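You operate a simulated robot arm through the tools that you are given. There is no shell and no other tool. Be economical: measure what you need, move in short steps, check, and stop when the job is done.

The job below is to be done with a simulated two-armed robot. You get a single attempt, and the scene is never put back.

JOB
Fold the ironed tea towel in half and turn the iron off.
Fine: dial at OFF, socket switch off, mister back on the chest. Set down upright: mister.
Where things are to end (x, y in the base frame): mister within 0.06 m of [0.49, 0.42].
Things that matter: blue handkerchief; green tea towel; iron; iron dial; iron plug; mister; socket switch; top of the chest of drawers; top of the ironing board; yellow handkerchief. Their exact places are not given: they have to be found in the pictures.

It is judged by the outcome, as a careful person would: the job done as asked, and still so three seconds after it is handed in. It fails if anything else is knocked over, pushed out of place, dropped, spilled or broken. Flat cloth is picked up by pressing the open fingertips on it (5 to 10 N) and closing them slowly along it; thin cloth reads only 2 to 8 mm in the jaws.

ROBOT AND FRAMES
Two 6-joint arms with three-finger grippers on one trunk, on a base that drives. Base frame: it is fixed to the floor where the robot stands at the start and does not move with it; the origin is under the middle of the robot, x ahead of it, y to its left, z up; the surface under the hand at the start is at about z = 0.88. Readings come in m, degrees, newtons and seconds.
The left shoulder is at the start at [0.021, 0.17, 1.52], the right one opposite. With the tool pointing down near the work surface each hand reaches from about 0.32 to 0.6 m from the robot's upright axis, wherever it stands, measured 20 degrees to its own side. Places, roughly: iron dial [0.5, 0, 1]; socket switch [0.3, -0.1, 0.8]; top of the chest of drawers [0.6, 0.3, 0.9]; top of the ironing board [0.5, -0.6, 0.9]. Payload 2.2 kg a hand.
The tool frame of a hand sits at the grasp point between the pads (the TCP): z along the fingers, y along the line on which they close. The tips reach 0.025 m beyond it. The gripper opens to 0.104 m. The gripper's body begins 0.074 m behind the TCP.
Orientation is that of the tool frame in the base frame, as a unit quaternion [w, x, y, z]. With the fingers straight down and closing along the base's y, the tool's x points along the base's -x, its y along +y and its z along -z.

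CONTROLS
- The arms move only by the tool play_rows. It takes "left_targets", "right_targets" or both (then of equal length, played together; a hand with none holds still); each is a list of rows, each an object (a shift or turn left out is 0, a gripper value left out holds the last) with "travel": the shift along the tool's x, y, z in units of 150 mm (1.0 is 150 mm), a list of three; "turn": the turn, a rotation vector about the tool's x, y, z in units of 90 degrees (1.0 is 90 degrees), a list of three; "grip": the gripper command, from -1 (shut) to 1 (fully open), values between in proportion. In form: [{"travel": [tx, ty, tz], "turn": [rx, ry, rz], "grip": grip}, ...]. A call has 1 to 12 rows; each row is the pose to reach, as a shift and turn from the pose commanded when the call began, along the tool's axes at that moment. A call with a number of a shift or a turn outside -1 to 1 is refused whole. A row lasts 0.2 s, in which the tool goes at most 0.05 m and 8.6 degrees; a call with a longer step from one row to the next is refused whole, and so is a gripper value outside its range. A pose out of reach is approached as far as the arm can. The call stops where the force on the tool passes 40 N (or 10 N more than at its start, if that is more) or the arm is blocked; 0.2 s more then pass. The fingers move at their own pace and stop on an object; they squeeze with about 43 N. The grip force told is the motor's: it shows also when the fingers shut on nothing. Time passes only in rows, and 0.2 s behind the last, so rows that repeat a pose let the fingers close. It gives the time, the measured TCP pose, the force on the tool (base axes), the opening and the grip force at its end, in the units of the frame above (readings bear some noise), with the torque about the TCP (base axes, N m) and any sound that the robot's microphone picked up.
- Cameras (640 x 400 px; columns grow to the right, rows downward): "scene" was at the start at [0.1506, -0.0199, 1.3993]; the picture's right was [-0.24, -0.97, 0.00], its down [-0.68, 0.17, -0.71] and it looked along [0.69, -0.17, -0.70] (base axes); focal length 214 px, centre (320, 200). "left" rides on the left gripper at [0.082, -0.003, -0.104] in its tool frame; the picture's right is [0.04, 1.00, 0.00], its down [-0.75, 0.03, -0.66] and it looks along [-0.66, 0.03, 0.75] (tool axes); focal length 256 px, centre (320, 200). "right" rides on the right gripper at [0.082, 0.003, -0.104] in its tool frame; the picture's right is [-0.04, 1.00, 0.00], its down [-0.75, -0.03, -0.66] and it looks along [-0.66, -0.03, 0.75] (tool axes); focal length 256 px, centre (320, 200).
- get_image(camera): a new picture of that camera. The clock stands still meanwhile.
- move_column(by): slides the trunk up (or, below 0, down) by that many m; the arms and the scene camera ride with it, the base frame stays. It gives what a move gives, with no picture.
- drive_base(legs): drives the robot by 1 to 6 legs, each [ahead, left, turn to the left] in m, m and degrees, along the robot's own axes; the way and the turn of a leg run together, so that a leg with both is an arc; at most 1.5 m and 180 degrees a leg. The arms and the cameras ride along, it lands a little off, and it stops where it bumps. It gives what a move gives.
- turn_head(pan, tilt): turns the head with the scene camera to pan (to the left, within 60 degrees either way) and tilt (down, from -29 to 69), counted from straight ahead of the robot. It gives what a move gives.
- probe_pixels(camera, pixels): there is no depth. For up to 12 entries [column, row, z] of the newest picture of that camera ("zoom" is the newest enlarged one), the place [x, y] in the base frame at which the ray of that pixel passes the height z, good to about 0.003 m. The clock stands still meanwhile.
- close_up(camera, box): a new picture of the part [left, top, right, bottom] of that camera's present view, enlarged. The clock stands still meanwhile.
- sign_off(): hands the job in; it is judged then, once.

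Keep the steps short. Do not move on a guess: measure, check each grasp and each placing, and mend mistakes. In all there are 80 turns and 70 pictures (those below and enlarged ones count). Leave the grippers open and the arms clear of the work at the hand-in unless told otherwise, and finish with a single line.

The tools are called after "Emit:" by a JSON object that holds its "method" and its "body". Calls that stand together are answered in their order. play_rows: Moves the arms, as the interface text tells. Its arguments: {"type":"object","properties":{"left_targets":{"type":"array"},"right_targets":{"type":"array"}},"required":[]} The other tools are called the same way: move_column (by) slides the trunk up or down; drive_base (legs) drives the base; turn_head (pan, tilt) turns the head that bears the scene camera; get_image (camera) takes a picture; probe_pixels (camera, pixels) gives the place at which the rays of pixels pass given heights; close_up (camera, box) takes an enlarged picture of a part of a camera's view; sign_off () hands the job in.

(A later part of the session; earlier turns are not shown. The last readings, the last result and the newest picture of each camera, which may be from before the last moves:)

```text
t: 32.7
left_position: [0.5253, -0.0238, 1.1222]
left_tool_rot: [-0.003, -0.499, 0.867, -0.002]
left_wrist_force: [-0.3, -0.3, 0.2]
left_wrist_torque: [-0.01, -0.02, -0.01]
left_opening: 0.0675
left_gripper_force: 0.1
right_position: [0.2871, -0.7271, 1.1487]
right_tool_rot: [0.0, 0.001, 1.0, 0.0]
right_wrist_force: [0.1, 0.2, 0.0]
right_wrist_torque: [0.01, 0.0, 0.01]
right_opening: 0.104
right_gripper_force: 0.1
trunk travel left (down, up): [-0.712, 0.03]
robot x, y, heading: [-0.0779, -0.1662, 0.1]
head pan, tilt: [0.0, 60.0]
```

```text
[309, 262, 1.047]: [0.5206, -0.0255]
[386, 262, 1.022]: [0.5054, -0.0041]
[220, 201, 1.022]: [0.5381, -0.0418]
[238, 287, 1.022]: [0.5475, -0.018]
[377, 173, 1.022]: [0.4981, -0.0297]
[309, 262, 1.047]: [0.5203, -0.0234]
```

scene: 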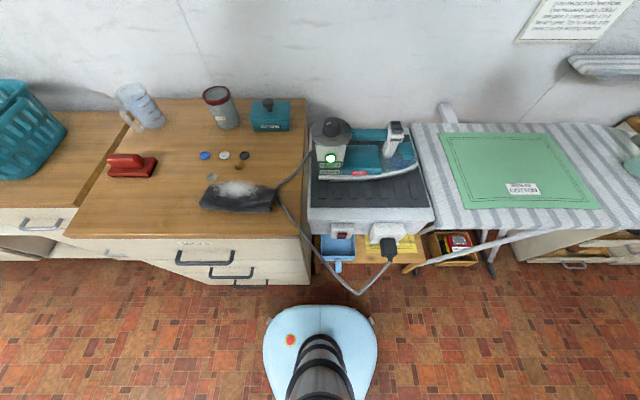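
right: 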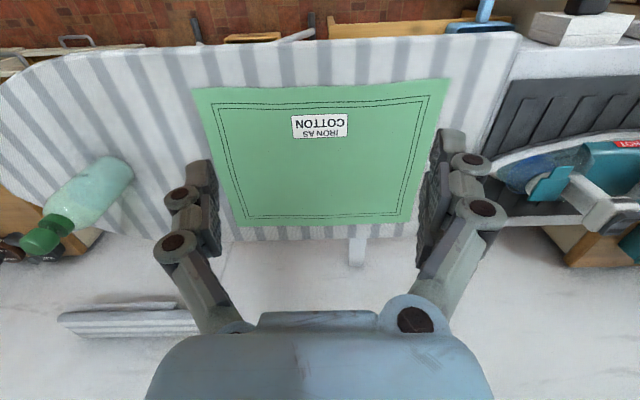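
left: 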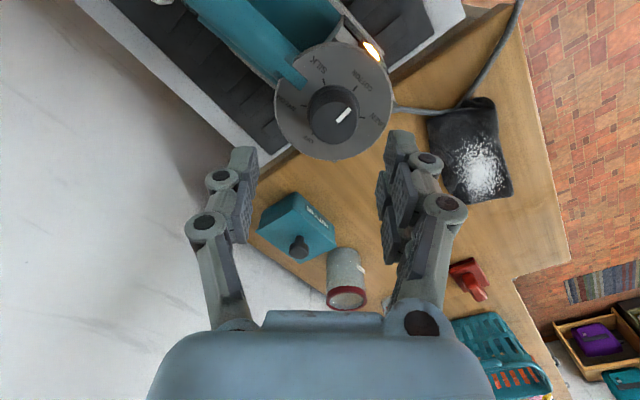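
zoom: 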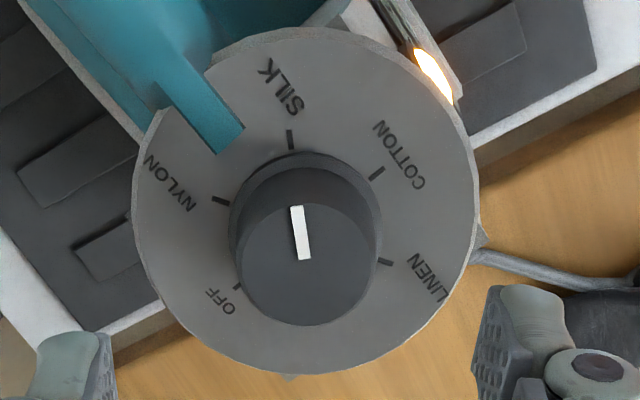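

Axis (0.523,-0.024), TCP agrees. Second stroke: down, close, turn 63°.

Emit:
{"method": "play_rows", "body": {"left_targets": [{"travel": [0, 0, 0.15]}, {"travel": [0, 0, 0.3]}, {"travel": [0, 0, 0.45]}, {"travel": [0, 0, 0.45], "grip": 0}, {"travel": [0, 0, 0.45], "grip": -0.15}, {"travel": [0, 0, 0.45], "grip": -0.24}, {"travel": [0, 0, 0.45], "grip": -0.3}, {"travel": [0, 0, 0.45], "grip": -0.3}]}}

Emit:
{"method": "play_rows", "body": {"left_targets": [{"turn": [0, 0, -0.07]}, {"turn": [0, 0, -0.14]}, {"turn": [0, 0, -0.21]}, {"turn": [0, 0, -0.28]}, {"turn": [0, 0, -0.35]}, {"turn": [0, 0, -0.42]}, {"turn": [0, 0, -0.49]}, {"turn": [0, 0, -0.56]}, {"turn": [0, 0, -0.63]}, {"turn": [0, 0, -0.7]}, {"turn": [0, 0, -0.7]}]}}

Emit:
{"method": "play_rows", "body": {"left_targets": [{"grip": 0.3}, {"grip": 0.3}, {"travel": [0, 0, -0.15]}, {"travel": [0, 0, -0.3]}, {"travel": [0, 0, -0.45]}, {"travel": [0, 0, -0.45]}]}}

Emit:
{"method": "play_rows", "body": {"left_targets": [{"turn": [0, 0, 0.07]}, {"turn": [0, 0, 0.14]}, {"turn": [0, 0, 0.21]}, {"turn": [0, 0, 0.28]}, {"turn": [0, 0, 0.35]}, {"turn": [0, 0, 0.42]}, {"turn": [0, 0, 0.49]}, {"turn": [0, 0, 0.56]}, {"turn": [0, 0, 0.63]}, {"turn": [0, 0, 0.7]}, {"turn": [0, 0, 0.7]}]}}

Emit:
{"method": "close_up", "body": {"camera": "left", "box": [260, 30, 400, 170]}}

```text
t: 34.5
left_position: [0.5247, -0.0245, 1.0533]
left_tool_rot: [-0.001, -0.499, 0.867, -0.003]
left_wrist_force: [-4.3, 5.9, 0.7]
left_wrist_torque: [0.18, 0.09, -0.04]
left_opening: 0.0417
left_gripper_force: 4.0
right_position: [0.2862, -0.7264, 1.1498]
right_tool_rot: [-0.001, 0.001, 1.0, 0.0]
right_wrist_force: [0.1, 0.7, 0.8]
right_wrist_torque: [-0.01, 0.0, 0.01]
right_opening: 0.104
right_gripper_force: 0.1
trunk travel left (down, up): [-0.712, 0.03]
robot x, y, heading: [-0.0815, -0.1703, -0.4]
head pan, tilt: [0.0, 60.0]
```

```text
t: 36.9
left_position: [0.5256, -0.0242, 1.0548]
left_tool_rot: [0.003, 0.879, -0.477, 0.0]
left_wrist_force: [0.5, -2.8, -0.4]
left_wrist_torque: [-0.34, -0.2, 0.02]
left_opening: 0.0378
left_gripper_force: 43.4
right_position: [0.2876, -0.7265, 1.1503]
right_tool_rot: [-0.001, 0.001, 1.0, 0.0]
right_wrist_force: [-0.5, -0.3, 0.4]
right_wrist_torque: [0.0, 0.0, -0.01]
right_opening: 0.104
right_gripper_force: 0.1
trunk travel left (down, up): [-0.712, 0.03]
robot x, y, heading: [-0.079, -0.1663, 0.1]
head pan, tilt: [0.0, 60.0]
```

```text
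t: 38.3
left_position: [0.522, -0.0244, 1.12]
left_tool_rot: [0.002, 0.878, -0.478, 0.001]
left_wrist_force: [-0.7, 0.3, -0.9]
left_wrist_torque: [-0.01, 0.02, -0.03]
left_opening: 0.0678
left_gripper_force: 0.1
right_position: [0.288, -0.7263, 1.1498]
right_tool_rot: [0.0, 0.001, 1.0, 0.0]
right_wrist_force: [-1.5, -0.6, -0.2]
right_wrist_torque: [0.02, 0.01, -0.02]
right_opening: 0.104
right_gripper_force: 0.0
trunk travel left (down, up): [-0.712, 0.03]
robot x, y, heading: [-0.0819, -0.1691, -0.2]
head pan, tilt: [0.0, 60.0]
```

```text
t: 40.7
left_position: [0.524, -0.0254, 1.1223]
left_tool_rot: [-0.002, -0.499, 0.867, -0.002]
left_wrist_force: [-0.1, -0.2, 0.3]
left_wrist_torque: [-0.02, 0.0, 0.0]
left_opening: 0.0679
left_gripper_force: 0.1
right_position: [0.2871, -0.7258, 1.1495]
right_tool_rot: [0.0, 0.001, 1.0, 0.0]
right_wrist_force: [0.2, 1.1, -0.5]
right_wrist_torque: [0.02, -0.02, -0.01]
right_opening: 0.1041
right_gripper_force: 0.1
trunk travel left (down, up): [-0.712, 0.03]
robot x, y, heading: [-0.0763, -0.1679, -0.3]
head pan, tilt: [0.0, 60.0]
```

```text
2.86 times, centred on (330, 100) of left
```

zoom: 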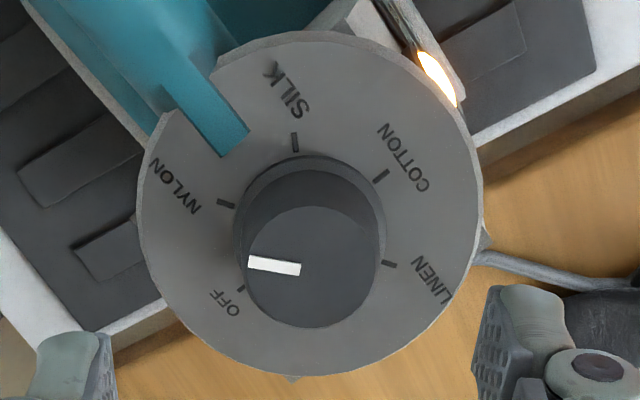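

Pointer is at/just past NYLON, iron unmoved. Last stroke: about 55° to OFF (avoid twisting past a stop).

Emit:
{"method": "play_rows", "body": {"left_targets": [{"travel": [0, 0, 0.15]}, {"travel": [0, 0, 0.3]}, {"travel": [0, 0, 0.45]}, {"travel": [0, 0, 0.45], "grip": 0}, {"travel": [0, 0, 0.45], "grip": -0.15}, {"travel": [0, 0, 0.45], "grip": -0.24}, {"travel": [0, 0, 0.45], "grip": -0.3}, {"travel": [0, 0, 0.45], "grip": -0.3}, {"travel": [0, 0, 0.45], "grip": -0.3}]}}

Emit:
{"method": "play_rows", "body": {"left_targets": [{"turn": [0, 0, -0.07]}, {"turn": [0, 0, -0.14]}, {"turn": [0, 0, -0.21]}, {"turn": [0, 0, -0.28]}, {"turn": [0, 0, -0.35]}, {"turn": [0, 0, -0.42]}, {"turn": [0, 0, -0.49]}, {"turn": [0, 0, -0.55]}, {"turn": [0, 0, -0.59]}, {"turn": [0, 0, -0.59]}]}}

Emit:
{"method": "play_rows", "body": {"left_targets": [{"grip": 0.3}, {"grip": 0.3}, {"travel": [0, 0, -0.15]}, {"travel": [0, 0, -0.3]}, {"travel": [0, 0, -0.45]}, {"travel": [0, 0, -0.45]}]}}

Emit:
{"method": "play_rows", "body": {"left_targets": [{"turn": [0, 0, 0.07]}, {"turn": [0, 0, 0.14]}, {"turn": [0, 0, 0.21]}, {"turn": [0, 0, 0.28]}, {"turn": [0, 0, 0.35]}, {"turn": [0, 0, 0.42]}, {"turn": [0, 0, 0.49]}, {"turn": [0, 0, 0.55]}, {"turn": [0, 0, 0.59]}, {"turn": [0, 0, 0.59]}]}}

Emit:
{"method": "close_up", "body": {"camera": "left", "box": [260, 30, 400, 170]}}

Emit:
{"method": "get_image", "body": {"camera": "scene"}}

```text
t: 42.7
left_position: [0.5259, -0.0234, 1.0547]
left_tool_rot: [-0.002, -0.5, 0.866, -0.002]
left_wrist_force: [-4.1, 1.5, 1.5]
left_wrist_torque: [0.05, 0.12, 0.04]
left_opening: 0.0402
left_gripper_force: 3.2
right_position: [0.2865, -0.7249, 1.1502]
right_tool_rot: [0.0, 0.001, 1.0, 0.0]
right_wrist_force: [0.7, 0.5, -0.2]
right_wrist_torque: [0.01, 0.01, 0.01]
right_opening: 0.1038
right_gripper_force: 0.1
trunk travel left (down, up): [-0.712, 0.03]
robot x, y, heading: [-0.0782, -0.1694, -0.2]
head pan, tilt: [0.0, 60.0]
```

```text
t: 44.9
left_position: [0.5253, -0.025, 1.0546]
left_tool_rot: [0.003, 0.834, -0.552, 0.0]
left_wrist_force: [4.4, 0.3, 0.2]
left_wrist_torque: [0.03, -0.09, -0.05]
left_opening: 0.0396
left_gripper_force: 2.1
right_position: [0.2873, -0.7255, 1.1501]
right_tool_rot: [0.0, 0.001, 1.0, 0.0]
right_wrist_force: [-0.4, -0.1, 0.1]
right_wrist_torque: [-0.03, -0.02, -0.03]
right_opening: 0.1041
right_gripper_force: 0.1
trunk travel left (down, up): [-0.712, 0.03]
robot x, y, heading: [-0.0787, -0.1693, -0.0]
head pan, tilt: [0.0, 60.0]
```

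```text
t: 46.3
left_position: [0.5248, -0.0237, 1.1204]
left_tool_rot: [0.003, 0.834, -0.552, 0.001]
left_wrist_force: [0.3, 0.6, -0.7]
left_wrist_torque: [0.0, 0.0, -0.05]
left_opening: 0.0675
left_gripper_force: 0.0
right_position: [0.2877, -0.7261, 1.1504]
right_tool_rot: [0.0, 0.001, 1.0, 0.0]
right_wrist_force: [0.1, 1.2, 0.5]
right_wrist_torque: [-0.02, -0.01, 0.01]
right_opening: 0.1042
right_gripper_force: 0.0
trunk travel left (down, up): [-0.712, 0.03]
robot x, y, heading: [-0.0792, -0.1674, -0.2]
head pan, tilt: [0.0, 60.0]
```

```text
t: 48.5
left_position: [0.5257, -0.0227, 1.123]
left_tool_rot: [-0.002, -0.499, 0.867, -0.002]
left_wrist_force: [0.0, -0.3, -0.6]
left_wrist_torque: [0.02, 0.01, 0.02]
left_opening: 0.0674
left_gripper_force: 0.2
right_position: [0.2874, -0.7265, 1.1492]
right_tool_rot: [0.0, 0.0, 1.0, -0.001]
right_wrist_force: [-0.5, 0.8, 0.1]
right_wrist_torque: [-0.03, 0.0, 0.02]
right_opening: 0.1037
right_gripper_force: 0.0
trunk travel left (down, up): [-0.712, 0.03]
robot x, y, heading: [-0.0804, -0.1669, -0.2]
head pan, tilt: [0.0, 60.0]
```

```text
2.86 times, centred on (330, 100) of left
```

zoom: 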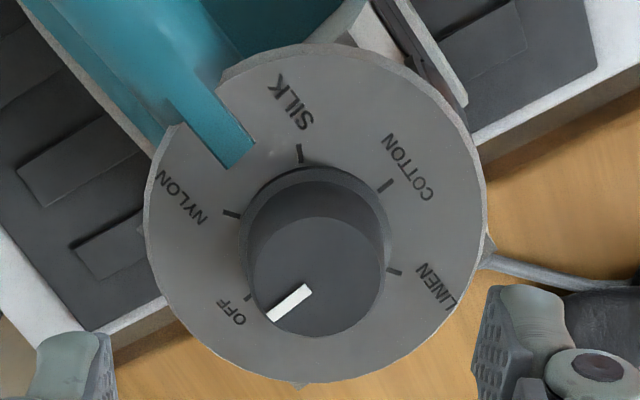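

```text
38 pictures are left
```

scene: 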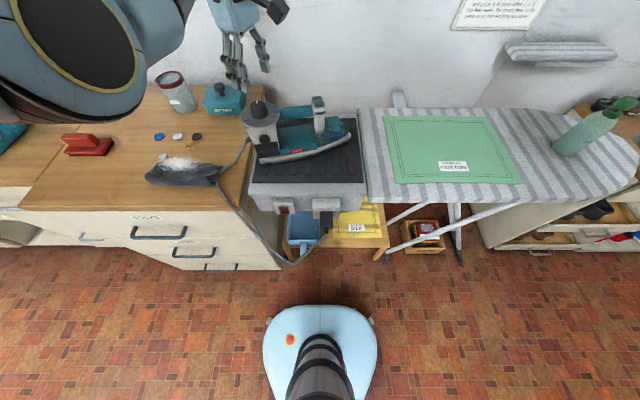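

Light is out and the pointer is at OFF. Next the socket switch (scene (284,208)). I look at it enlarged and measure.

Emit:
{"method": "close_up", "body": {"camera": "scene", "box": [250, 180, 350, 250]}}

Emit:
{"method": "probe_pixels", "body": {"camera": "zoom", "pixels": [[250, 190, 0.8], [250, 190, 0.75], [320, 50, 0.88]]}}

```text
5.71 times, centred on (300, 215) of scene
```

zoom: 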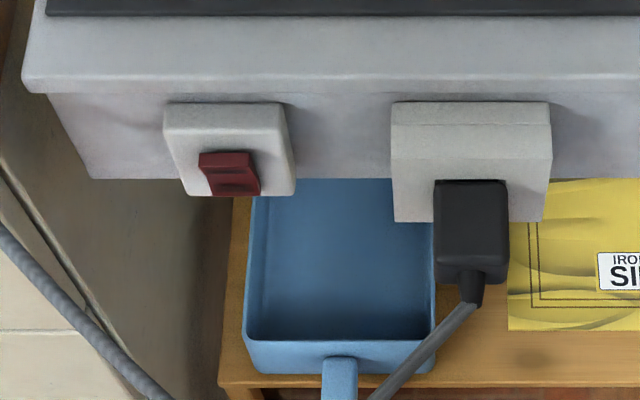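

```text
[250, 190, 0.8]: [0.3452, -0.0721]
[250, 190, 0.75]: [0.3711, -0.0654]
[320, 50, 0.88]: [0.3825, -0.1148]
```

I need a front view. I lift the left hand and undo its yaw, then back the base away 0.25 m.

Emit:
{"method": "play_rows", "body": {"left_targets": [{"travel": [0, 0, -0.25]}, {"travel": [0, 0, -0.45], "turn": [0, 0, 0.08]}, {"travel": [0, 0, -0.45], "turn": [0, 0, 0.17]}, {"travel": [0, 0, -0.45], "turn": [0, 0, 0.26]}, {"travel": [0, 0, -0.45], "turn": [0, 0, 0.35]}, {"travel": [0, 0, -0.45], "turn": [0, 0, 0.44]}, {"travel": [0, 0, -0.45], "turn": [0, 0, 0.53]}, {"travel": [0, 0, -0.45], "turn": [0, 0, 0.6]}, {"travel": [0, 0, -0.45], "turn": [0, 0, 0.667]}, {"travel": [0, 0, -0.45], "turn": [0, 0, 0.667]}]}}

Emit:
{"method": "drive_base", "body": {"legs": [[-0.27, 0, 0], [0, -0.06, 0]]}}

Emit:
{"method": "move_column", "body": {"by": -0.4}}

Emit:
{"method": "turn_head", "body": {"pan": 15, "tilt": 25}}

Emit:
{"method": "get_image", "body": {"camera": "scene"}}

```text
t: 50.7
left_position: [0.5264, -0.0227, 1.189]
left_tool_rot: [-0.001, 0.002, 1.0, -0.003]
left_wrist_force: [-0.2, -0.2, -0.7]
left_wrist_torque: [0.02, 0.0, -0.02]
left_opening: 0.0679
left_gripper_force: 0.0
right_position: [0.2878, -0.7267, 1.1493]
right_tool_rot: [0.0, 0.001, 1.0, 0.0]
right_wrist_force: [-0.6, 0.2, 0.6]
right_wrist_torque: [0.01, 0.0, -0.02]
right_opening: 0.1043
right_gripper_force: 0.1
trunk travel left (down, up): [-0.712, 0.03]
robot x, y, heading: [-0.0796, -0.1659, 0.1]
head pan, tilt: [0.0, 60.0]
```

```text
t: 53.2
left_position: [0.2461, -0.0833, 1.1896]
left_tool_rot: [-0.001, -0.002, 1.0, -0.002]
left_wrist_force: [-0.3, -0.8, -0.3]
left_wrist_torque: [0.03, 0.0, 0.02]
left_opening: 0.0675
left_gripper_force: 0.0
right_position: [0.0125, -0.7852, 1.1492]
right_tool_rot: [0.0, -0.002, 1.0, 0.001]
right_wrist_force: [-0.5, -0.5, 0.0]
right_wrist_torque: [0.01, 0.03, -0.03]
right_opening: 0.1038
right_gripper_force: 0.0
trunk travel left (down, up): [-0.712, 0.03]
robot x, y, heading: [-0.3602, -0.2298, 0.4]
head pan, tilt: [0.0, 60.0]
```

```text
t: 57.1
left_position: [0.2463, -0.0815, 0.7901]
left_tool_rot: [-0.001, -0.002, 1.0, -0.003]
left_wrist_force: [0.0, -0.9, -0.2]
left_wrist_torque: [-0.01, -0.01, -0.01]
left_opening: 0.0677
left_gripper_force: 0.1
right_position: [0.012, -0.7847, 0.7506]
right_tool_rot: [0.001, -0.002, 1.0, 0.0]
right_wrist_force: [-0.5, -0.5, -0.9]
right_wrist_torque: [0.03, 0.01, 0.01]
right_opening: 0.104
right_gripper_force: 0.1
trunk travel left (down, up): [-0.312, 0.43]
robot x, y, heading: [-0.36, -0.2272, 0.3]
head pan, tilt: [0.0, 60.0]
```

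```text
t: 58.1
left_position: [0.2479, -0.0826, 0.7892]
left_tool_rot: [0.0, -0.002, 1.0, -0.002]
left_wrist_force: [0.3, -0.2, -0.2]
left_wrist_torque: [0.02, 0.02, 0.02]
left_opening: 0.0677
left_gripper_force: 0.0
right_position: [0.0122, -0.7857, 0.7485]
right_tool_rot: [0.001, -0.001, 1.0, 0.0]
right_wrist_force: [0.7, 0.2, -0.3]
right_wrist_torque: [-0.01, -0.02, -0.01]
right_opening: 0.1039
right_gripper_force: 0.0
trunk travel left (down, up): [-0.312, 0.43]
robot x, y, heading: [-0.3574, -0.2284, 0.1]
head pan, tilt: [15.0, 25.0]
```

```text
36 pictures are left
```

scene: 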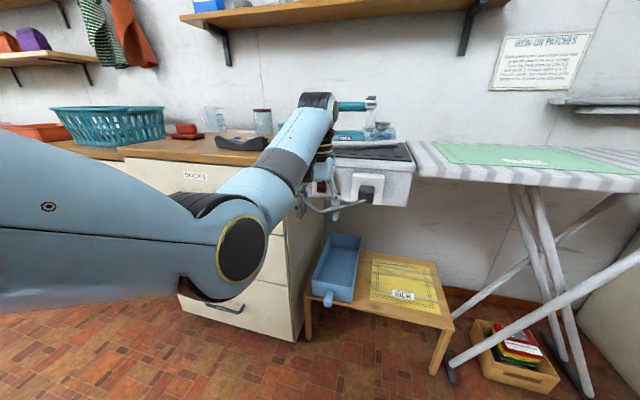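

The hand hides the switch and is near the cord; I draw it straight back 0.1 m and look.

Emit:
{"method": "play_rows", "body": {"left_targets": [{"travel": [0.3, 0, 0]}, {"travel": [0.6, 0, 0]}, {"travel": [0.8, 0.2, 0]}, {"travel": [0.8, 0.5, 0]}, {"travel": [0.8, 0.8, 0]}, {"travel": [0.8, 0.8, 0]}]}}

Emit:
{"method": "get_image", "body": {"camera": "scene"}}

```text
t: 59.5
left_position: [0.1563, 0.0457, 0.7122]
left_tool_rot: [0.0, -0.002, 1.0, -0.003]
left_wrist_force: [-0.2, -0.3, -0.2]
left_wrist_torque: [0.04, 0.03, -0.03]
left_opening: 0.0678
left_gripper_force: 0.1
left hand out of reach, approached as far as the arm can: row 1, 2, 3, 4, 5, 6
right_position: [0.0119, -0.7857, 0.7497]
right_tool_rot: [0.0, -0.001, 1.0, 0.001]
right_wrist_force: [-0.6, 0.1, 0.1]
right_wrist_torque: [-0.01, 0.03, 0.01]
right_opening: 0.104
right_gripper_force: 0.0
trunk travel left (down, up): [-0.312, 0.43]
robot x, y, heading: [-0.3585, -0.2308, 0.1]
head pan, tilt: [15.0, 25.0]
```

```text
35 pictures are left
```

scene: 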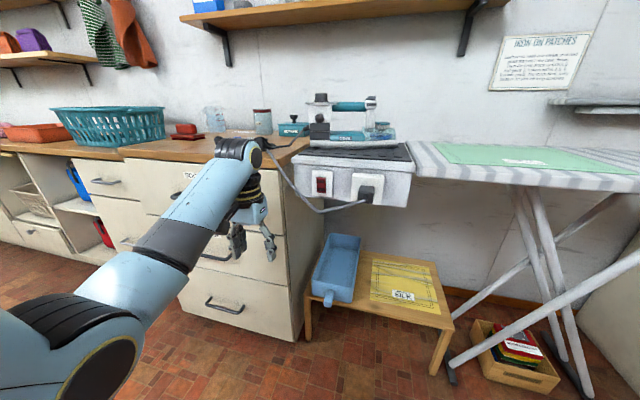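

Now the switch is visible at (320,185). Enlarge and measure it.

Emit:
{"method": "close_up", "body": {"camera": "scene", "box": [280, 155, 380, 225]}}

Emit:
{"method": "probe_pixels", "body": {"camera": "scene", "pixels": [[320, 185, 0.83], [320, 185, 0.81], [320, 185, 0.79], [320, 185, 0.77]]}}

```text
5.71 times, centred on (330, 190) of scene
```

zoom: 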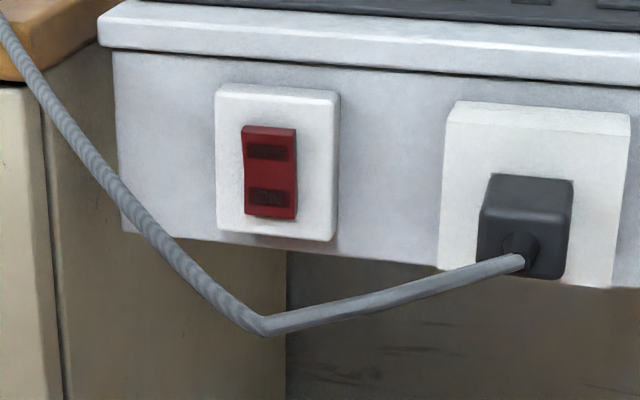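

```text
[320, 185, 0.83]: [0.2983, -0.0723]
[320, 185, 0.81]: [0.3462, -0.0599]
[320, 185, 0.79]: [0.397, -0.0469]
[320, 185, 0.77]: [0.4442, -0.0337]
```

Emit:
{"method": "close_up", "body": {"camera": "scene", "box": [308, 168, 340, 202]}}

Emit:
{"method": "probe_pixels", "body": {"camera": "zoom", "pixels": [[320, 200, 0.81], [320, 200, 0.82], [320, 200, 0.8]]}}

```text
11.76 times, centred on (324, 185) of scene
```

zoom: 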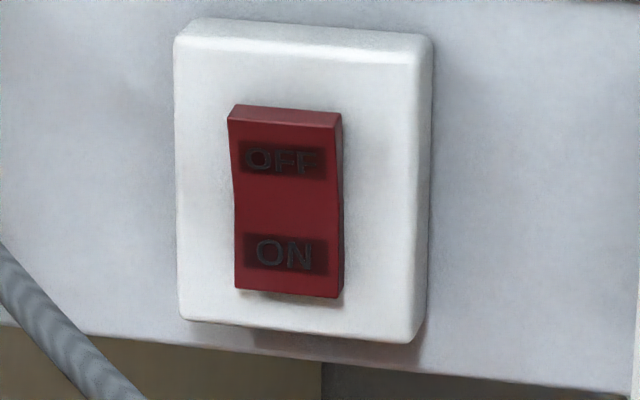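

```text
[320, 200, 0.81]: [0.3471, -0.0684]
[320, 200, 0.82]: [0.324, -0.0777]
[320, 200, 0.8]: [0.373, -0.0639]
```

OFF (upper half) protrudes, so the switch is ON; I must press the upper half. I locate it by the two views' rays.

Emit:
{"method": "probe_pixels", "body": {"camera": "zoom", "pixels": [[342, 297, 0.74], [342, 297, 0.78], [342, 297, 0.82], [284, 160, 0.78], [284, 160, 0.82], [284, 160, 0.86], [175, 30, 0.82], [175, 30, 0.86], [420, 340, 0.78]]}}

```text
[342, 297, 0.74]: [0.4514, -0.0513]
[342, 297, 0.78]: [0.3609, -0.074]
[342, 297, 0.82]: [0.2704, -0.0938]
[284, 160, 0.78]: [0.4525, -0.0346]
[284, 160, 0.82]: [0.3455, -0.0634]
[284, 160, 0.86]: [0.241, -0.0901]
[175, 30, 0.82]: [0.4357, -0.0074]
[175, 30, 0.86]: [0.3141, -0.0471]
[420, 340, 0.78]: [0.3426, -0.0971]
```

Press point: upper half at about (0.348,-0.064,0.825). I check where the cord's loop hangs so that the hand avoids it.

Emit:
{"method": "probe_pixels", "body": {"camera": "scene", "pixels": [[319, 213, 0.65], [319, 213, 0.7], [319, 213, 0.75], [319, 213, 0.8], [296, 190, 0.75], [296, 190, 0.8], [296, 190, 0.85], [278, 165, 0.8], [278, 165, 0.85]]}}

```text
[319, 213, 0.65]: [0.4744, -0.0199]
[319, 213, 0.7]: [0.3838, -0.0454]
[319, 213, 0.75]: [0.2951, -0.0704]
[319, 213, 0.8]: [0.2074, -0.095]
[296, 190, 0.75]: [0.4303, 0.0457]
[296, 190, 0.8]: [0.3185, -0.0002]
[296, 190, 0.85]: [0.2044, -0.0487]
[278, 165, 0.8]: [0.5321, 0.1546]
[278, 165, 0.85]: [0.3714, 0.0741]
```

The cord loops out at (0.20,-0.09,0.80), right in front of the switch. So I'll come from above with the tool tilted 30° forward, over the cord. First I raise the trunk again, shut the gripper and drive 0.1 forward.

Emit:
{"method": "move_column", "body": {"by": 0.32}}

Emit:
{"method": "play_rows", "body": {"left_targets": [{"travel": [-0.3, 0, 0], "grip": -1}, {"travel": [-0.6, 0, 0]}, {"travel": [-0.6, -0.2, 0]}, {"travel": [-0.6, -0.2, 0]}]}}

Emit:
{"method": "drive_base", "body": {"legs": [[0.1, 0, 0]]}}

```text
t: 62.6
left_position: [0.1641, 0.0497, 1.0319]
left_tool_rot: [-0.001, -0.001, 1.0, -0.002]
left_wrist_force: [-0.1, 0.4, 0.5]
left_wrist_torque: [0.02, -0.02, 0.01]
left_opening: 0.0675
left_gripper_force: 0.0
right_position: [0.0132, -0.7856, 1.0686]
right_tool_rot: [0.0, -0.002, 1.0, 0.002]
right_wrist_force: [0.6, 0.0, -1.0]
right_wrist_torque: [-0.03, 0.0, -0.02]
right_opening: 0.1041
right_gripper_force: 0.0
trunk travel left (down, up): [-0.632, 0.11]
robot x, y, heading: [-0.3568, -0.2273, 0.2]
head pan, tilt: [15.0, 25.0]
```

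```text
t: 63.6
left_position: [0.2541, 0.021, 1.0328]
left_tool_rot: [0.0, -0.002, 1.0, -0.003]
left_wrist_force: [0.0, -0.3, 0.5]
left_wrist_torque: [-0.01, -0.05, 0.01]
left_opening: 0.0
left_gripper_force: 27.9
right_position: [0.0137, -0.7853, 1.0694]
right_tool_rot: [-0.001, -0.002, 1.0, 0.0]
right_wrist_force: [1.2, 0.1, 0.1]
right_wrist_torque: [0.01, -0.01, 0.02]
right_opening: 0.1039
right_gripper_force: 0.2
trunk travel left (down, up): [-0.632, 0.11]
robot x, y, heading: [-0.3522, -0.2288, 0.3]
head pan, tilt: [15.0, 25.0]
```

```text
t: 64.8
left_position: [0.3538, 0.0202, 1.0318]
left_tool_rot: [0.0, -0.002, 1.0, -0.003]
left_wrist_force: [0.5, -0.2, 0.1]
left_wrist_torque: [0.0, 0.0, -0.02]
left_opening: 0.0002
left_gripper_force: 28.6
right_position: [0.1115, -0.7856, 1.0692]
right_tool_rot: [0.0, -0.002, 1.0, 0.0]
right_wrist_force: [0.2, -0.6, -0.7]
right_wrist_torque: [-0.02, 0.01, 0.02]
right_opening: 0.1037
right_gripper_force: 0.0
trunk travel left (down, up): [-0.632, 0.11]
robot x, y, heading: [-0.2566, -0.2275, 0.1]
head pan, tilt: [15.0, 25.0]
```

I position the tilted, closed hand just in front and above the switch: TCP to (0.30,-0.064,0.93).

Emit:
{"method": "play_rows", "body": {"left_targets": [{"travel": [0.2, -0.2, 0.05], "turn": [0, -0.08, 0]}, {"travel": [0.36, -0.4, 0.2], "turn": [0, -0.16, 0]}, {"travel": [0.36, -0.56, 0.4], "turn": [0, -0.25, 0]}, {"travel": [0.36, -0.56, 0.667], "turn": [0, -0.333, 0]}, {"travel": [0.36, -0.56, 0.667], "turn": [0, -0.333, 0]}]}}

Emit:
{"method": "get_image", "body": {"camera": "left"}}

Emit:
{"method": "get_image", "body": {"camera": "scene"}}

```text
t: 66.0
left_position: [0.3035, -0.0543, 0.9355]
left_tool_rot: [0.262, -0.001, 0.965, 0.009]
left_wrist_force: [0.2, -0.4, -0.2]
left_wrist_torque: [0.04, -0.05, 0.02]
left_opening: 0.0
left_gripper_force: 28.3
right_position: [0.1117, -0.7856, 1.0692]
right_tool_rot: [0.0, -0.001, 1.0, 0.0]
right_wrist_force: [0.4, 0.4, 0.0]
right_wrist_torque: [0.03, 0.04, 0.01]
right_opening: 0.104
right_gripper_force: 0.0
trunk travel left (down, up): [-0.632, 0.11]
robot x, y, heading: [-0.2546, -0.2266, 0.2]
head pan, tilt: [15.0, 25.0]
```

```text
32 pictures are left
```

left: 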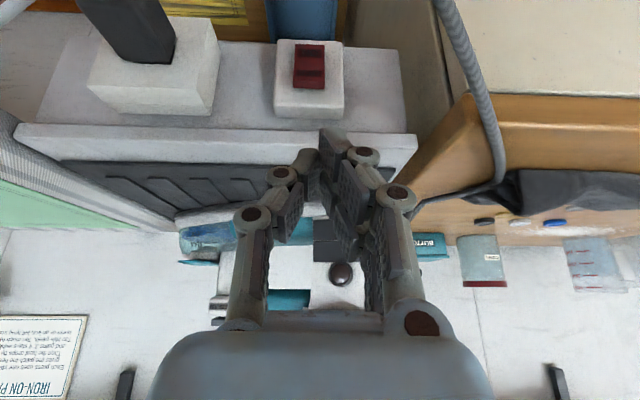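

```text
31 pictures are left
```

scene: 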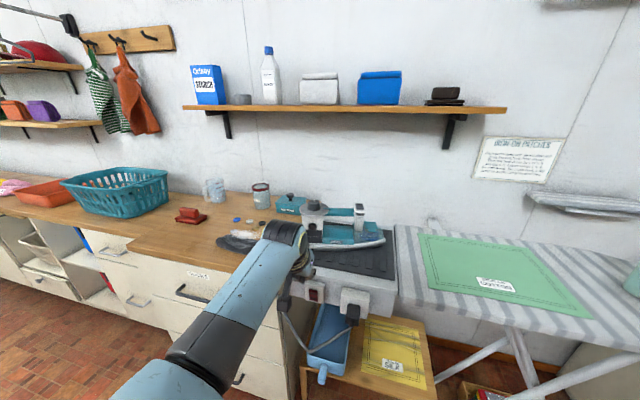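

Good view: the switch is at left-camera (310,66), its upper half lower in the image. I measure it.

Emit:
{"method": "probe_pixels", "body": {"camera": "left", "pixels": [[311, 82, 0.83], [311, 75, 0.82], [310, 46, 0.785], [311, 75, 0.825], [311, 86, 0.835], [340, 70, 0.82], [275, 70, 0.82], [413, 140, 0.87]]}}

Emit:
{"method": "close_up", "body": {"camera": "left", "box": [265, 20, 365, 130]}}

```text
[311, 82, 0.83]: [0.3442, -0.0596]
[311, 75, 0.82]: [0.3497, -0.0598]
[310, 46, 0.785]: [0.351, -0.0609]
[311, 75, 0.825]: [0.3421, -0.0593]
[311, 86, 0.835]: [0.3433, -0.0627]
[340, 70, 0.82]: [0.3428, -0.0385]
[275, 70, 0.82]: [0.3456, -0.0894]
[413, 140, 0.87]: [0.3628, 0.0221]
```

```text
3.64 times, centred on (315, 75) of left
```

zoom: 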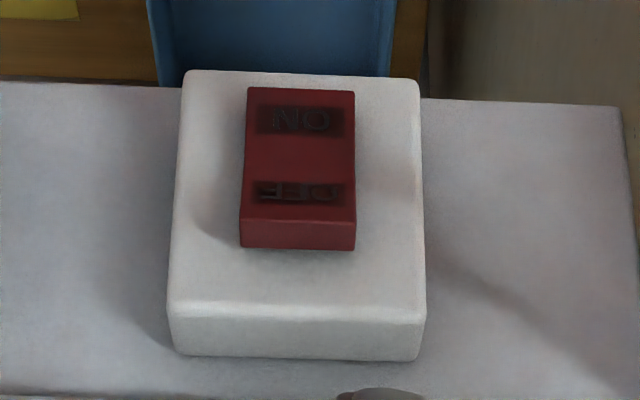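

Switch upper half at (0.345,-0.060,0.826), agrees. I lower to z≈0.843 in front of it, then press forward in small steps.

Emit:
{"method": "play_rows", "body": {"left_targets": [{"travel": [0.1, -0.02, 0.17]}, {"travel": [0.22, -0.04, 0.35]}, {"travel": [0.326, -0.047, 0.524]}, {"travel": [0.326, -0.047, 0.524]}]}}

Emit:
{"method": "play_rows", "body": {"left_targets": [{"travel": [-0.058, 0, 0.033]}, {"travel": [-0.104, 0, 0.06]}, {"travel": [-0.133, 0, 0.077]}, {"travel": [-0.156, 0, 0.09]}, {"travel": [-0.18, 0, 0.104]}, {"travel": [-0.202, 0, 0.117]}]}}

Emit:
{"method": "close_up", "body": {"camera": "left", "box": [250, 60, 400, 200]}}

```text
t: 67.0
left_position: [0.2951, -0.0743, 0.8421]
left_tool_rot: [0.259, -0.001, 0.966, -0.002]
left_wrist_force: [-0.3, 0.4, -0.1]
left_wrist_torque: [0.01, 0.01, 0.0]
left_opening: 0.0
left_gripper_force: 28.4
right_position: [0.1114, -0.7838, 1.0684]
right_tool_rot: [-0.001, -0.002, 1.0, 0.0]
right_wrist_force: [-0.2, -0.7, 0.4]
right_wrist_torque: [0.02, 0.03, -0.01]
right_opening: 0.1043
right_gripper_force: 0.1
trunk travel left (down, up): [-0.632, 0.11]
robot x, y, heading: [-0.2604, -0.2282, 0.1]
head pan, tilt: [15.0, 25.0]
```

```text
t: 68.2
left_position: [0.32, -0.0731, 0.842]
left_tool_rot: [0.258, -0.003, 0.966, -0.003]
left_wrist_force: [-26.3, -1.4, 26.0]
left_wrist_torque: [0.19, -0.53, 0.13]
left_opening: 0.0
left_gripper_force: 28.3
right_position: [0.1057, -0.7858, 1.0711]
right_tool_rot: [0.002, -0.002, 1.0, 0.001]
right_wrist_force: [-0.4, -0.3, 1.1]
right_wrist_torque: [-0.02, -0.01, 0.0]
right_opening: 0.1041
right_gripper_force: 0.0
trunk travel left (down, up): [-0.632, 0.11]
robot x, y, heading: [-0.2613, -0.2254, 0.6]
head pan, tilt: [15.0, 25.0]
stopped in row 6 (left hand): the force on the tool passed its limit at 44 N (the readings are from after the stop); the commanded pose is now the measured one
```

```text
2.86 times, centred on (325, 130) of left
```

zoom: 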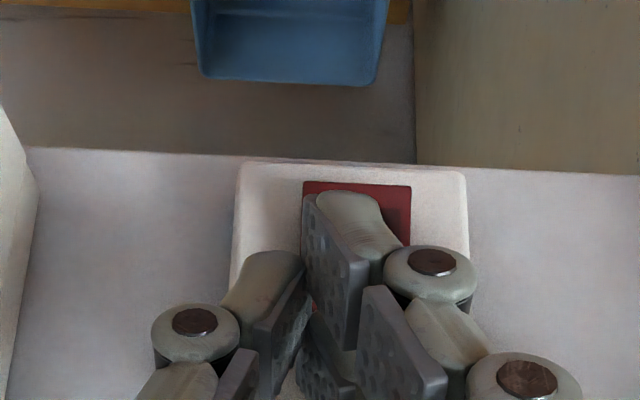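

Force reached 44 N at the rocker. I back off and look at whether it switched.

Emit:
{"method": "play_rows", "body": {"left_targets": [{"travel": [0.1, 0, -0.06]}, {"travel": [0.1, 0, -0.2]}, {"travel": [0.1, 0, -0.45]}, {"travel": [0.1, 0, -0.6]}, {"travel": [0.1, 0, -0.6]}]}}

Emit:
{"method": "close_up", "body": {"camera": "left", "box": [250, 20, 380, 140]}}

Emit:
{"method": "close_up", "body": {"camera": "scene", "box": [285, 270, 365, 330]}}

```text
t: 69.4
left_position: [0.2719, -0.0519, 0.9145]
left_tool_rot: [0.262, -0.001, 0.965, 0.012]
left_wrist_force: [-0.1, -0.4, -0.1]
left_wrist_torque: [-0.01, -0.01, 0.06]
left_opening: 0.0
left_gripper_force: 28.6
right_position: [0.1111, -0.7853, 1.0687]
right_tool_rot: [-0.001, -0.001, 1.0, 0.0]
right_wrist_force: [0.2, 0.4, 0.4]
right_wrist_torque: [0.0, -0.02, 0.0]
right_opening: 0.1039
right_gripper_force: 0.1
trunk travel left (down, up): [-0.632, 0.11]
robot x, y, heading: [-0.2566, -0.2302, 0.1]
head pan, tilt: [15.0, 25.0]
```

```text
3.33 times, centred on (315, 80) of left
```

zoom: 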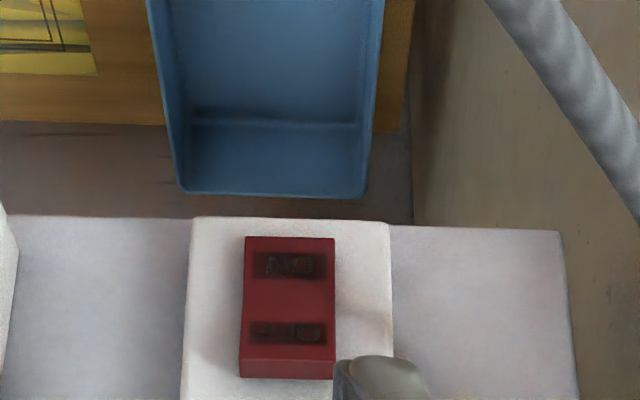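

```text
6.67 times, centred on (325, 300) of scene
```

zoom: 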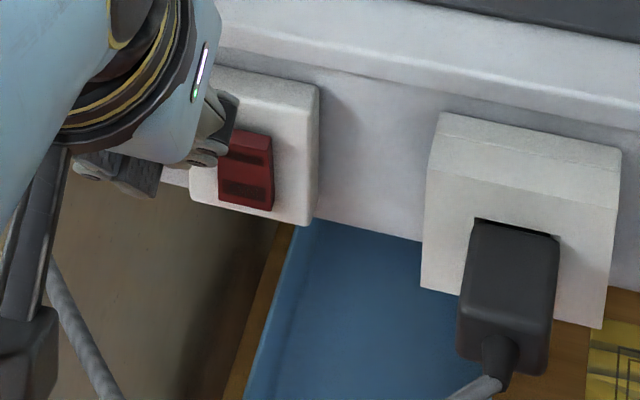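

Not flipped: shut, the fingertips reach ~0.05 m beyond the TCP (seen in the image), so I pressed the lower half. I go again about 23 mm higher. First to the stand-off.

Emit:
{"method": "play_rows", "body": {"left_targets": [{"travel": [0.03, 0, 0.12]}, {"travel": [0.06, 0, 0.23]}, {"travel": [0.087, 0, 0.323]}, {"travel": [0.087, 0, 0.323]}]}}

Emit:
{"method": "close_up", "body": {"camera": "left", "box": [250, 60, 400, 180]}}

```text
t: 70.4
left_position: [0.2776, -0.068, 0.8597]
left_tool_rot: [0.256, -0.002, 0.967, 0.0]
left_wrist_force: [-0.1, 0.4, 0.1]
left_wrist_torque: [0.0, 0.0, -0.01]
left_opening: 0.0001
left_gripper_force: 28.1
right_position: [0.112, -0.7852, 1.0691]
right_tool_rot: [0.0, -0.002, 1.0, 0.0]
right_wrist_force: [-1.0, -0.2, 0.4]
right_wrist_torque: [-0.02, -0.01, -0.02]
right_opening: 0.1041
right_gripper_force: 0.0
trunk travel left (down, up): [-0.632, 0.11]
robot x, y, heading: [-0.2587, -0.2273, 0.3]
head pan, tilt: [15.0, 25.0]
```

```text
3.33 times, centred on (325, 120) of left
```

zoom: 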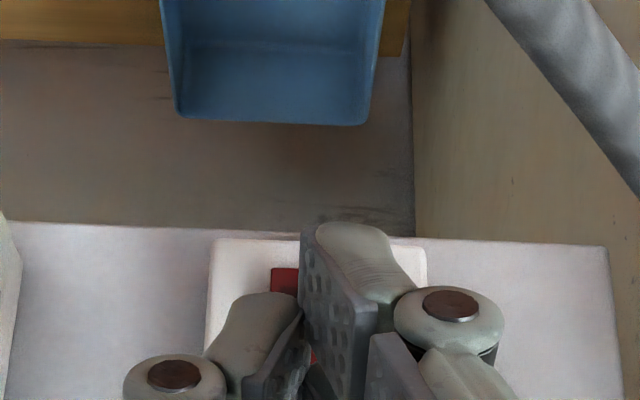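

The fingertip lines up with the rocker. I raise 6 mm and press forward slowly.

Emit:
{"method": "play_rows", "body": {"left_targets": [{"travel": [-0.02, 0, -0.035]}, {"travel": [-0.11, 0, 0.015]}, {"travel": [-0.193, 0, 0.065]}, {"travel": [-0.228, 0, 0.085]}, {"travel": [-0.257, 0, 0.102]}, {"travel": [-0.286, 0, 0.118]}, {"travel": [-0.309, 0, 0.132]}, {"travel": [-0.338, 0, 0.148]}]}}

Emit:
{"method": "close_up", "body": {"camera": "left", "box": [250, 60, 400, 200]}}

```text
t: 72.2
left_position: [0.3337, -0.0718, 0.8674]
left_tool_rot: [0.255, -0.003, 0.967, -0.003]
left_wrist_force: [0.2, 0.7, 0.5]
left_wrist_torque: [-0.04, -0.04, 0.01]
left_opening: 0.0
left_gripper_force: 28.3
right_position: [0.1117, -0.7854, 1.07]
right_tool_rot: [0.0, -0.001, 1.0, 0.0]
right_wrist_force: [0.4, 0.2, -0.2]
right_wrist_torque: [-0.01, 0.0, -0.01]
right_opening: 0.1044
right_gripper_force: 0.1
trunk travel left (down, up): [-0.632, 0.11]
robot x, y, heading: [-0.2564, -0.2263, 0.4]
head pan, tilt: [15.0, 25.0]
```

```text
2.86 times, centred on (325, 130) of left
```

zoom: 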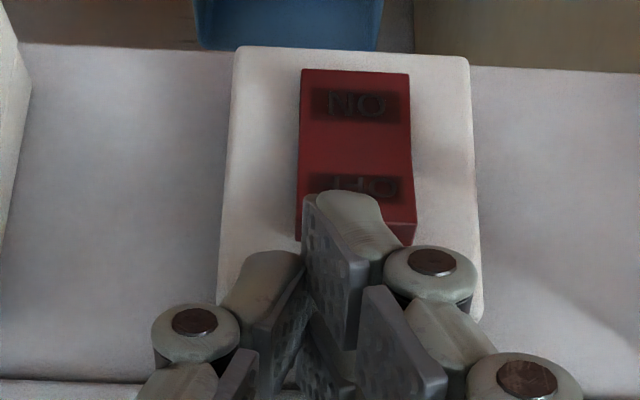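

No contact yet; the tip overlaps the OFF half properly. I continue forward in small steps.

Emit:
{"method": "play_rows", "body": {"left_targets": [{"travel": [-0.023, 0, 0.013]}, {"travel": [-0.046, 0, 0.027]}, {"travel": [-0.069, 0, 0.04]}, {"travel": [-0.092, 0, 0.053]}, {"travel": [-0.11, 0, 0.063]}]}}

Emit:
{"method": "close_up", "body": {"camera": "left", "box": [250, 60, 400, 200]}}

```text
t: 73.3
left_position: [0.3404, -0.0726, 0.8646]
left_tool_rot: [0.249, -0.004, 0.968, -0.004]
left_wrist_force: [-22.9, 1.9, 20.6]
left_wrist_torque: [-0.17, 0.08, -0.09]
left_opening: 0.0
left_gripper_force: 28.4
right_position: [0.1063, -0.7842, 1.0694]
right_tool_rot: [0.002, -0.003, 1.0, 0.001]
right_wrist_force: [-0.7, -0.5, -0.3]
right_wrist_torque: [0.02, -0.01, 0.03]
right_opening: 0.1038
right_gripper_force: 0.0
trunk travel left (down, up): [-0.632, 0.11]
robot x, y, heading: [-0.2555, -0.2268, 0.1]
head pan, tilt: [15.0, 25.0]
stopped in row 5 (left hand): the force on the tool passed its limit at 44 N (the readings are from after the stop); the commanded pose is now the measured one
```

```text
2.86 times, centred on (325, 130) of left
```

zoom: 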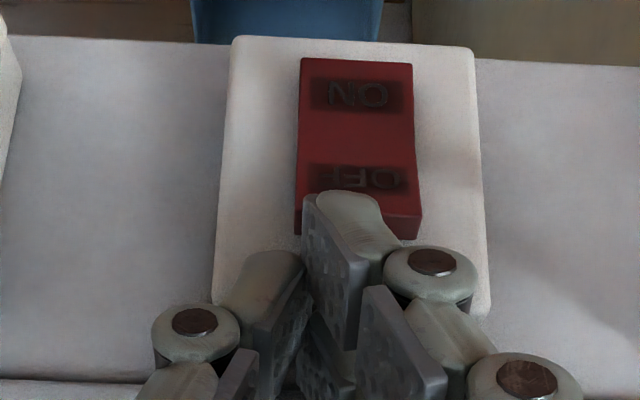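

I was pressing the box rim above the rocker: the two contact forces (45° up) show the true tip corner is ~17 mm below the TCP, with the rocker at z 0.777–0.826. So I back off, go to TCP z≈0.831 and check.

Emit:
{"method": "play_rows", "body": {"left_targets": [{"travel": [0.12, 0, -0.07]}, {"travel": [0.231, 0, -0.133]}, {"travel": [0.29, 0, -0.03]}, {"travel": [0.344, 0, 0.063]}, {"travel": [0.344, 0, 0.063]}]}}

Emit:
{"method": "play_rows", "body": {"left_targets": [{"travel": [-0.06, 0, 0.033]}, {"travel": [-0.1, 0, 0.055]}, {"travel": [-0.13, 0, 0.07]}, {"travel": [-0.16, 0, 0.085]}, {"travel": [-0.185, 0, 0.1]}, {"travel": [-0.21, 0, 0.115]}, {"travel": [-0.235, 0, 0.129]}]}}

Emit:
{"method": "play_rows", "body": {"left_targets": [{"travel": [0.12, 0, -0.07]}, {"travel": [0.231, 0, -0.133]}, {"travel": [0.18, 0, -0.3]}, {"travel": [0.18, 0, -0.5]}, {"travel": [0.18, 0, -0.5]}]}}

Emit:
{"method": "close_up", "body": {"camera": "left", "box": [250, 20, 380, 140]}}

```text
t: 74.5
left_position: [0.3043, -0.0723, 0.8283]
left_tool_rot: [0.247, -0.004, 0.969, -0.002]
left_wrist_force: [0.0, 0.6, -0.1]
left_wrist_torque: [-0.03, -0.01, 0.02]
left_opening: 0.0002
left_gripper_force: 27.6
right_position: [0.1101, -0.785, 1.0697]
right_tool_rot: [-0.001, -0.003, 1.0, 0.0]
right_wrist_force: [-1.0, -0.2, -0.5]
right_wrist_torque: [-0.02, -0.01, -0.02]
right_opening: 0.104
right_gripper_force: 0.1
trunk travel left (down, up): [-0.632, 0.11]
robot x, y, heading: [-0.2602, -0.232, 0.4]
head pan, tilt: [15.0, 25.0]
```

```text
t: 75.3
left_position: [0.317, -0.0744, 0.8264]
left_tool_rot: [0.241, -0.005, 0.971, -0.003]
left_wrist_force: [-23.7, 0.2, 15.7]
left_wrist_torque: [0.07, -0.2, 0.15]
left_opening: 0.0002
left_gripper_force: 28.3
right_position: [0.1094, -0.7833, 1.0697]
right_tool_rot: [0.002, -0.002, 1.0, 0.001]
right_wrist_force: [0.2, -0.1, -1.1]
right_wrist_torque: [-0.01, 0.04, 0.01]
right_opening: 0.1042
right_gripper_force: 0.0
trunk travel left (down, up): [-0.632, 0.11]
robot x, y, heading: [-0.2625, -0.2294, 0.3]
head pan, tilt: [15.0, 25.0]
stopped in row 4 (left hand): the force on the tool passed its limit at 43 N (the readings are from after the stop); the commanded pose is now the measured one
```

```text
t: 76.5
left_position: [0.2684, -0.0587, 0.8796]
left_tool_rot: [0.245, -0.002, 0.969, 0.007]
left_wrist_force: [0.5, -0.5, 0.7]
left_wrist_torque: [0.02, 0.04, 0.0]
left_opening: 0.0001
left_gripper_force: 28.5
right_position: [0.1115, -0.7849, 1.0694]
right_tool_rot: [0.0, -0.003, 1.0, 0.0]
right_wrist_force: [-0.7, -0.3, -0.6]
right_wrist_torque: [-0.01, 0.0, 0.01]
right_opening: 0.1043
right_gripper_force: 0.0
trunk travel left (down, up): [-0.632, 0.11]
robot x, y, heading: [-0.2578, -0.2285, 0.6]
head pan, tilt: [15.0, 25.0]
```

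```text
3.33 times, centred on (315, 80) of left
```

zoom: 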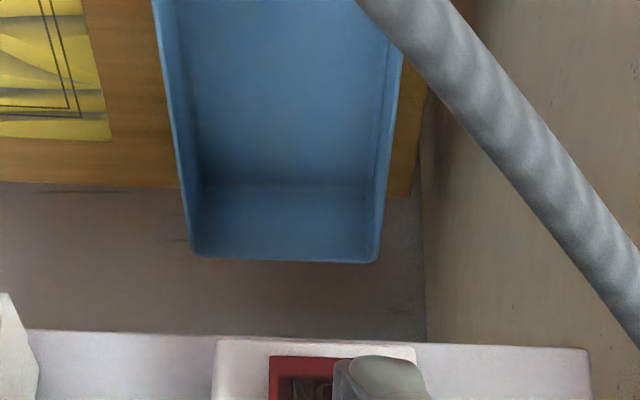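

I need a clear view of the rocker; I lift the hand up and left, then look with the scene camera.

Emit:
{"method": "play_rows", "body": {"left_targets": [{"travel": [-0.1, 0.1, -0.25]}, {"travel": [-0.15, 0.35, -0.45]}, {"travel": [-0.2, 0.65, -0.6]}, {"travel": [-0.2, 0.95, -0.7]}, {"travel": [-0.2, 0.95, -0.7]}]}}

Emit:
{"method": "get_image", "body": {"camera": "scene"}}

Emit:
{"method": "close_up", "body": {"camera": "scene", "box": [298, 280, 334, 308]}}

```text
refused: row 3 steps farther than a row can; nothing moved
```

```text
22 pictures are left
```

scene: 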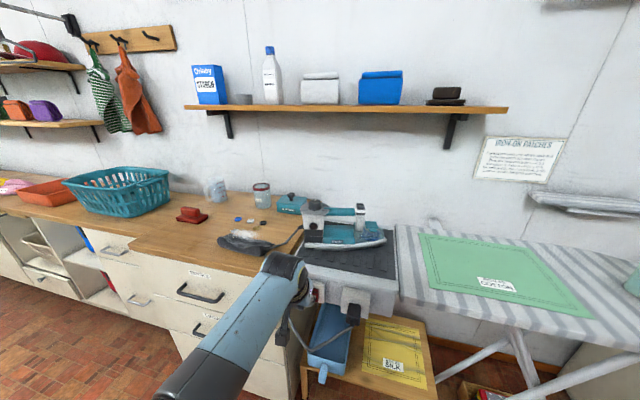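

```text
14.29 times, centred on (316, 294) of scene
```

zoom: 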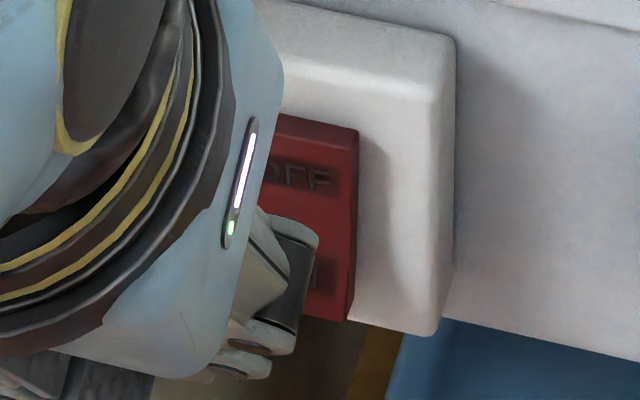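

Emit:
{"method": "play_rows", "body": {"left_targets": [{"travel": [-0.1, 0.1, -0.2]}, {"travel": [-0.13, 0.3, -0.35]}, {"travel": [-0.16, 0.55, -0.5]}, {"travel": [-0.2, 0.8, -0.65]}, {"travel": [-0.2, 1.0, -0.75]}, {"travel": [-0.2, 1.0, -0.75]}]}}

Emit:
{"method": "close_up", "body": {"camera": "scene", "box": [298, 280, 334, 308]}}

```text
t: 77.9
left_position: [0.2349, 0.0767, 0.9914]
left_tool_rot: [0.242, -0.003, 0.97, -0.004]
left_wrist_force: [-0.7, -0.2, 0.3]
left_wrist_torque: [0.01, -0.03, -0.01]
left_opening: 0.0
left_gripper_force: 28.6
right_position: [0.1103, -0.7854, 1.0689]
right_tool_rot: [0.0, -0.004, 1.0, 0.001]
right_wrist_force: [0.2, 0.2, 0.4]
right_wrist_torque: [0.0, -0.01, 0.0]
right_opening: 0.1043
right_gripper_force: 0.0
trunk travel left (down, up): [-0.632, 0.11]
robot x, y, heading: [-0.2615, -0.2291, 0.4]
head pan, tilt: [15.0, 25.0]
```

```text
14.29 times, centred on (316, 294) of scene
```

zoom: 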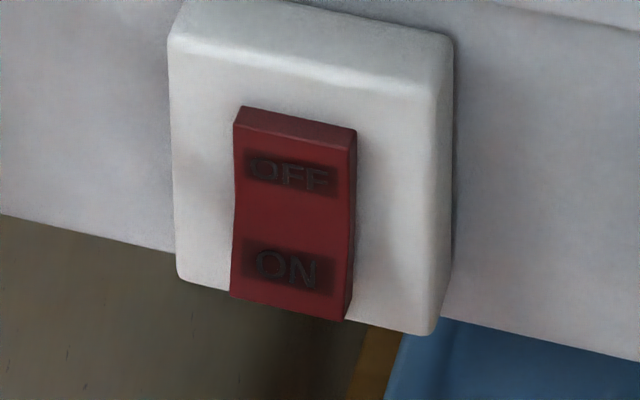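

Compared with the first view, now the lower (ON) end protrudes (profile and cap depth): the switch is OFF. I square up and raise the left hand, raise the trunk, and drive to stand before the board (robot y≈-0.57).

Emit:
{"method": "play_rows", "body": {"left_targets": [{"travel": [-0.08, 0, -0.14], "turn": [0, 0.08, 0], "grip": 1}, {"travel": [-0.16, 0, -0.28], "turn": [0, 0.16, 0]}, {"travel": [-0.25, 0, -0.43], "turn": [0, 0.24, 0]}, {"travel": [-0.333, 0, -0.577], "turn": [0, 0.311, 0]}, {"travel": [-0.333, 0, -0.577], "turn": [0, 0.311, 0]}]}}

Emit:
{"method": "move_column", "body": {"by": 0.1}}

Emit:
{"method": "drive_base", "body": {"legs": [[0, -0.35, 0], [0.22, 0, 0]]}}

Emit:
{"method": "turn_head", "body": {"pan": -15, "tilt": 50}}

Emit:
{"method": "get_image", "body": {"camera": "scene"}}

```text
t: 79.1
left_position: [0.2553, 0.0854, 1.0607]
left_tool_rot: [0.001, -0.002, 1.0, -0.005]
left_wrist_force: [0.4, -1.2, 1.1]
left_wrist_torque: [-0.04, -0.02, 0.04]
left_opening: 0.1038
left_gripper_force: 0.0
left hand out of reach, approached as far as the arm can: row 4, 5
right_position: [0.1102, -0.7838, 1.0695]
right_tool_rot: [0.001, -0.004, 1.0, 0.0]
right_wrist_force: [-0.4, -0.1, 0.0]
right_wrist_torque: [-0.05, 0.02, -0.01]
right_opening: 0.1043
right_gripper_force: 0.0
trunk travel left (down, up): [-0.632, 0.11]
robot x, y, heading: [-0.2603, -0.2285, 0.3]
head pan, tilt: [15.0, 25.0]
```

```text
t: 80.5
left_position: [0.2559, 0.0848, 1.1596]
left_tool_rot: [0.0, -0.002, 1.0, -0.004]
left_wrist_force: [0.6, 0.9, 0.3]
left_wrist_torque: [-0.03, -0.04, -0.02]
left_opening: 0.1041
left_gripper_force: 0.0
right_position: [0.1108, -0.7845, 1.1689]
right_tool_rot: [0.001, -0.004, 1.0, 0.001]
right_wrist_force: [-0.5, 1.4, -0.6]
right_wrist_torque: [-0.02, -0.02, 0.03]
right_opening: 0.1038
right_gripper_force: 0.1
trunk travel left (down, up): [-0.732, 0.01]
robot x, y, heading: [-0.258, -0.2276, 0.4]
head pan, tilt: [15.0, 25.0]
```

```text
t: 84.0
left_position: [0.4777, -0.2593, 1.1603]
left_tool_rot: [0.001, -0.005, 1.0, -0.003]
left_wrist_force: [1.1, -0.2, 0.2]
left_wrist_torque: [-0.01, -0.01, -0.03]
left_opening: 0.1038
left_gripper_force: 0.1
right_position: [0.334, -1.1298, 1.1693]
right_tool_rot: [0.0, -0.005, 1.0, 0.0]
right_wrist_force: [0.4, -0.3, -0.3]
right_wrist_torque: [-0.01, 0.0, 0.0]
right_opening: 0.104
right_gripper_force: 0.1
trunk travel left (down, up): [-0.732, 0.01]
robot x, y, heading: [-0.039, -0.577, 0.5]
head pan, tilt: [15.0, 25.0]
```

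```text
t: 85.0
left_position: [0.4763, -0.2586, 1.1611]
left_tool_rot: [0.001, -0.004, 1.0, -0.004]
left_wrist_force: [-0.5, 0.0, 0.5]
left_wrist_torque: [0.01, -0.01, -0.01]
left_opening: 0.104
left_gripper_force: 0.0
right_position: [0.3333, -1.1287, 1.1687]
right_tool_rot: [0.0, -0.004, 1.0, 0.0]
right_wrist_force: [-0.4, 1.0, -1.0]
right_wrist_torque: [0.01, 0.04, -0.01]
right_opening: 0.1039
right_gripper_force: 0.0
trunk travel left (down, up): [-0.732, 0.01]
robot x, y, heading: [-0.0403, -0.5751, 0.6]
head pan, tilt: [-15.0, 50.0]
```

```text
19 pictures are left
```

scene: 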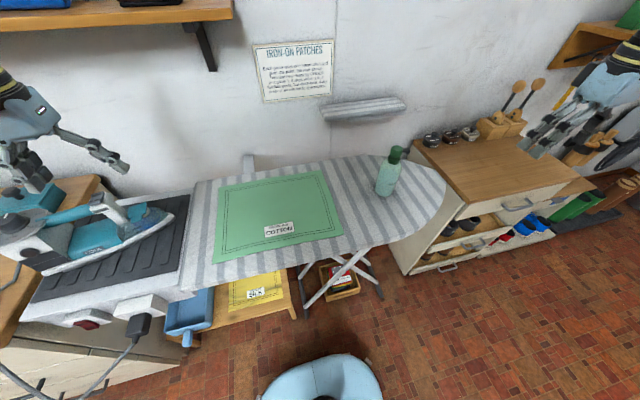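

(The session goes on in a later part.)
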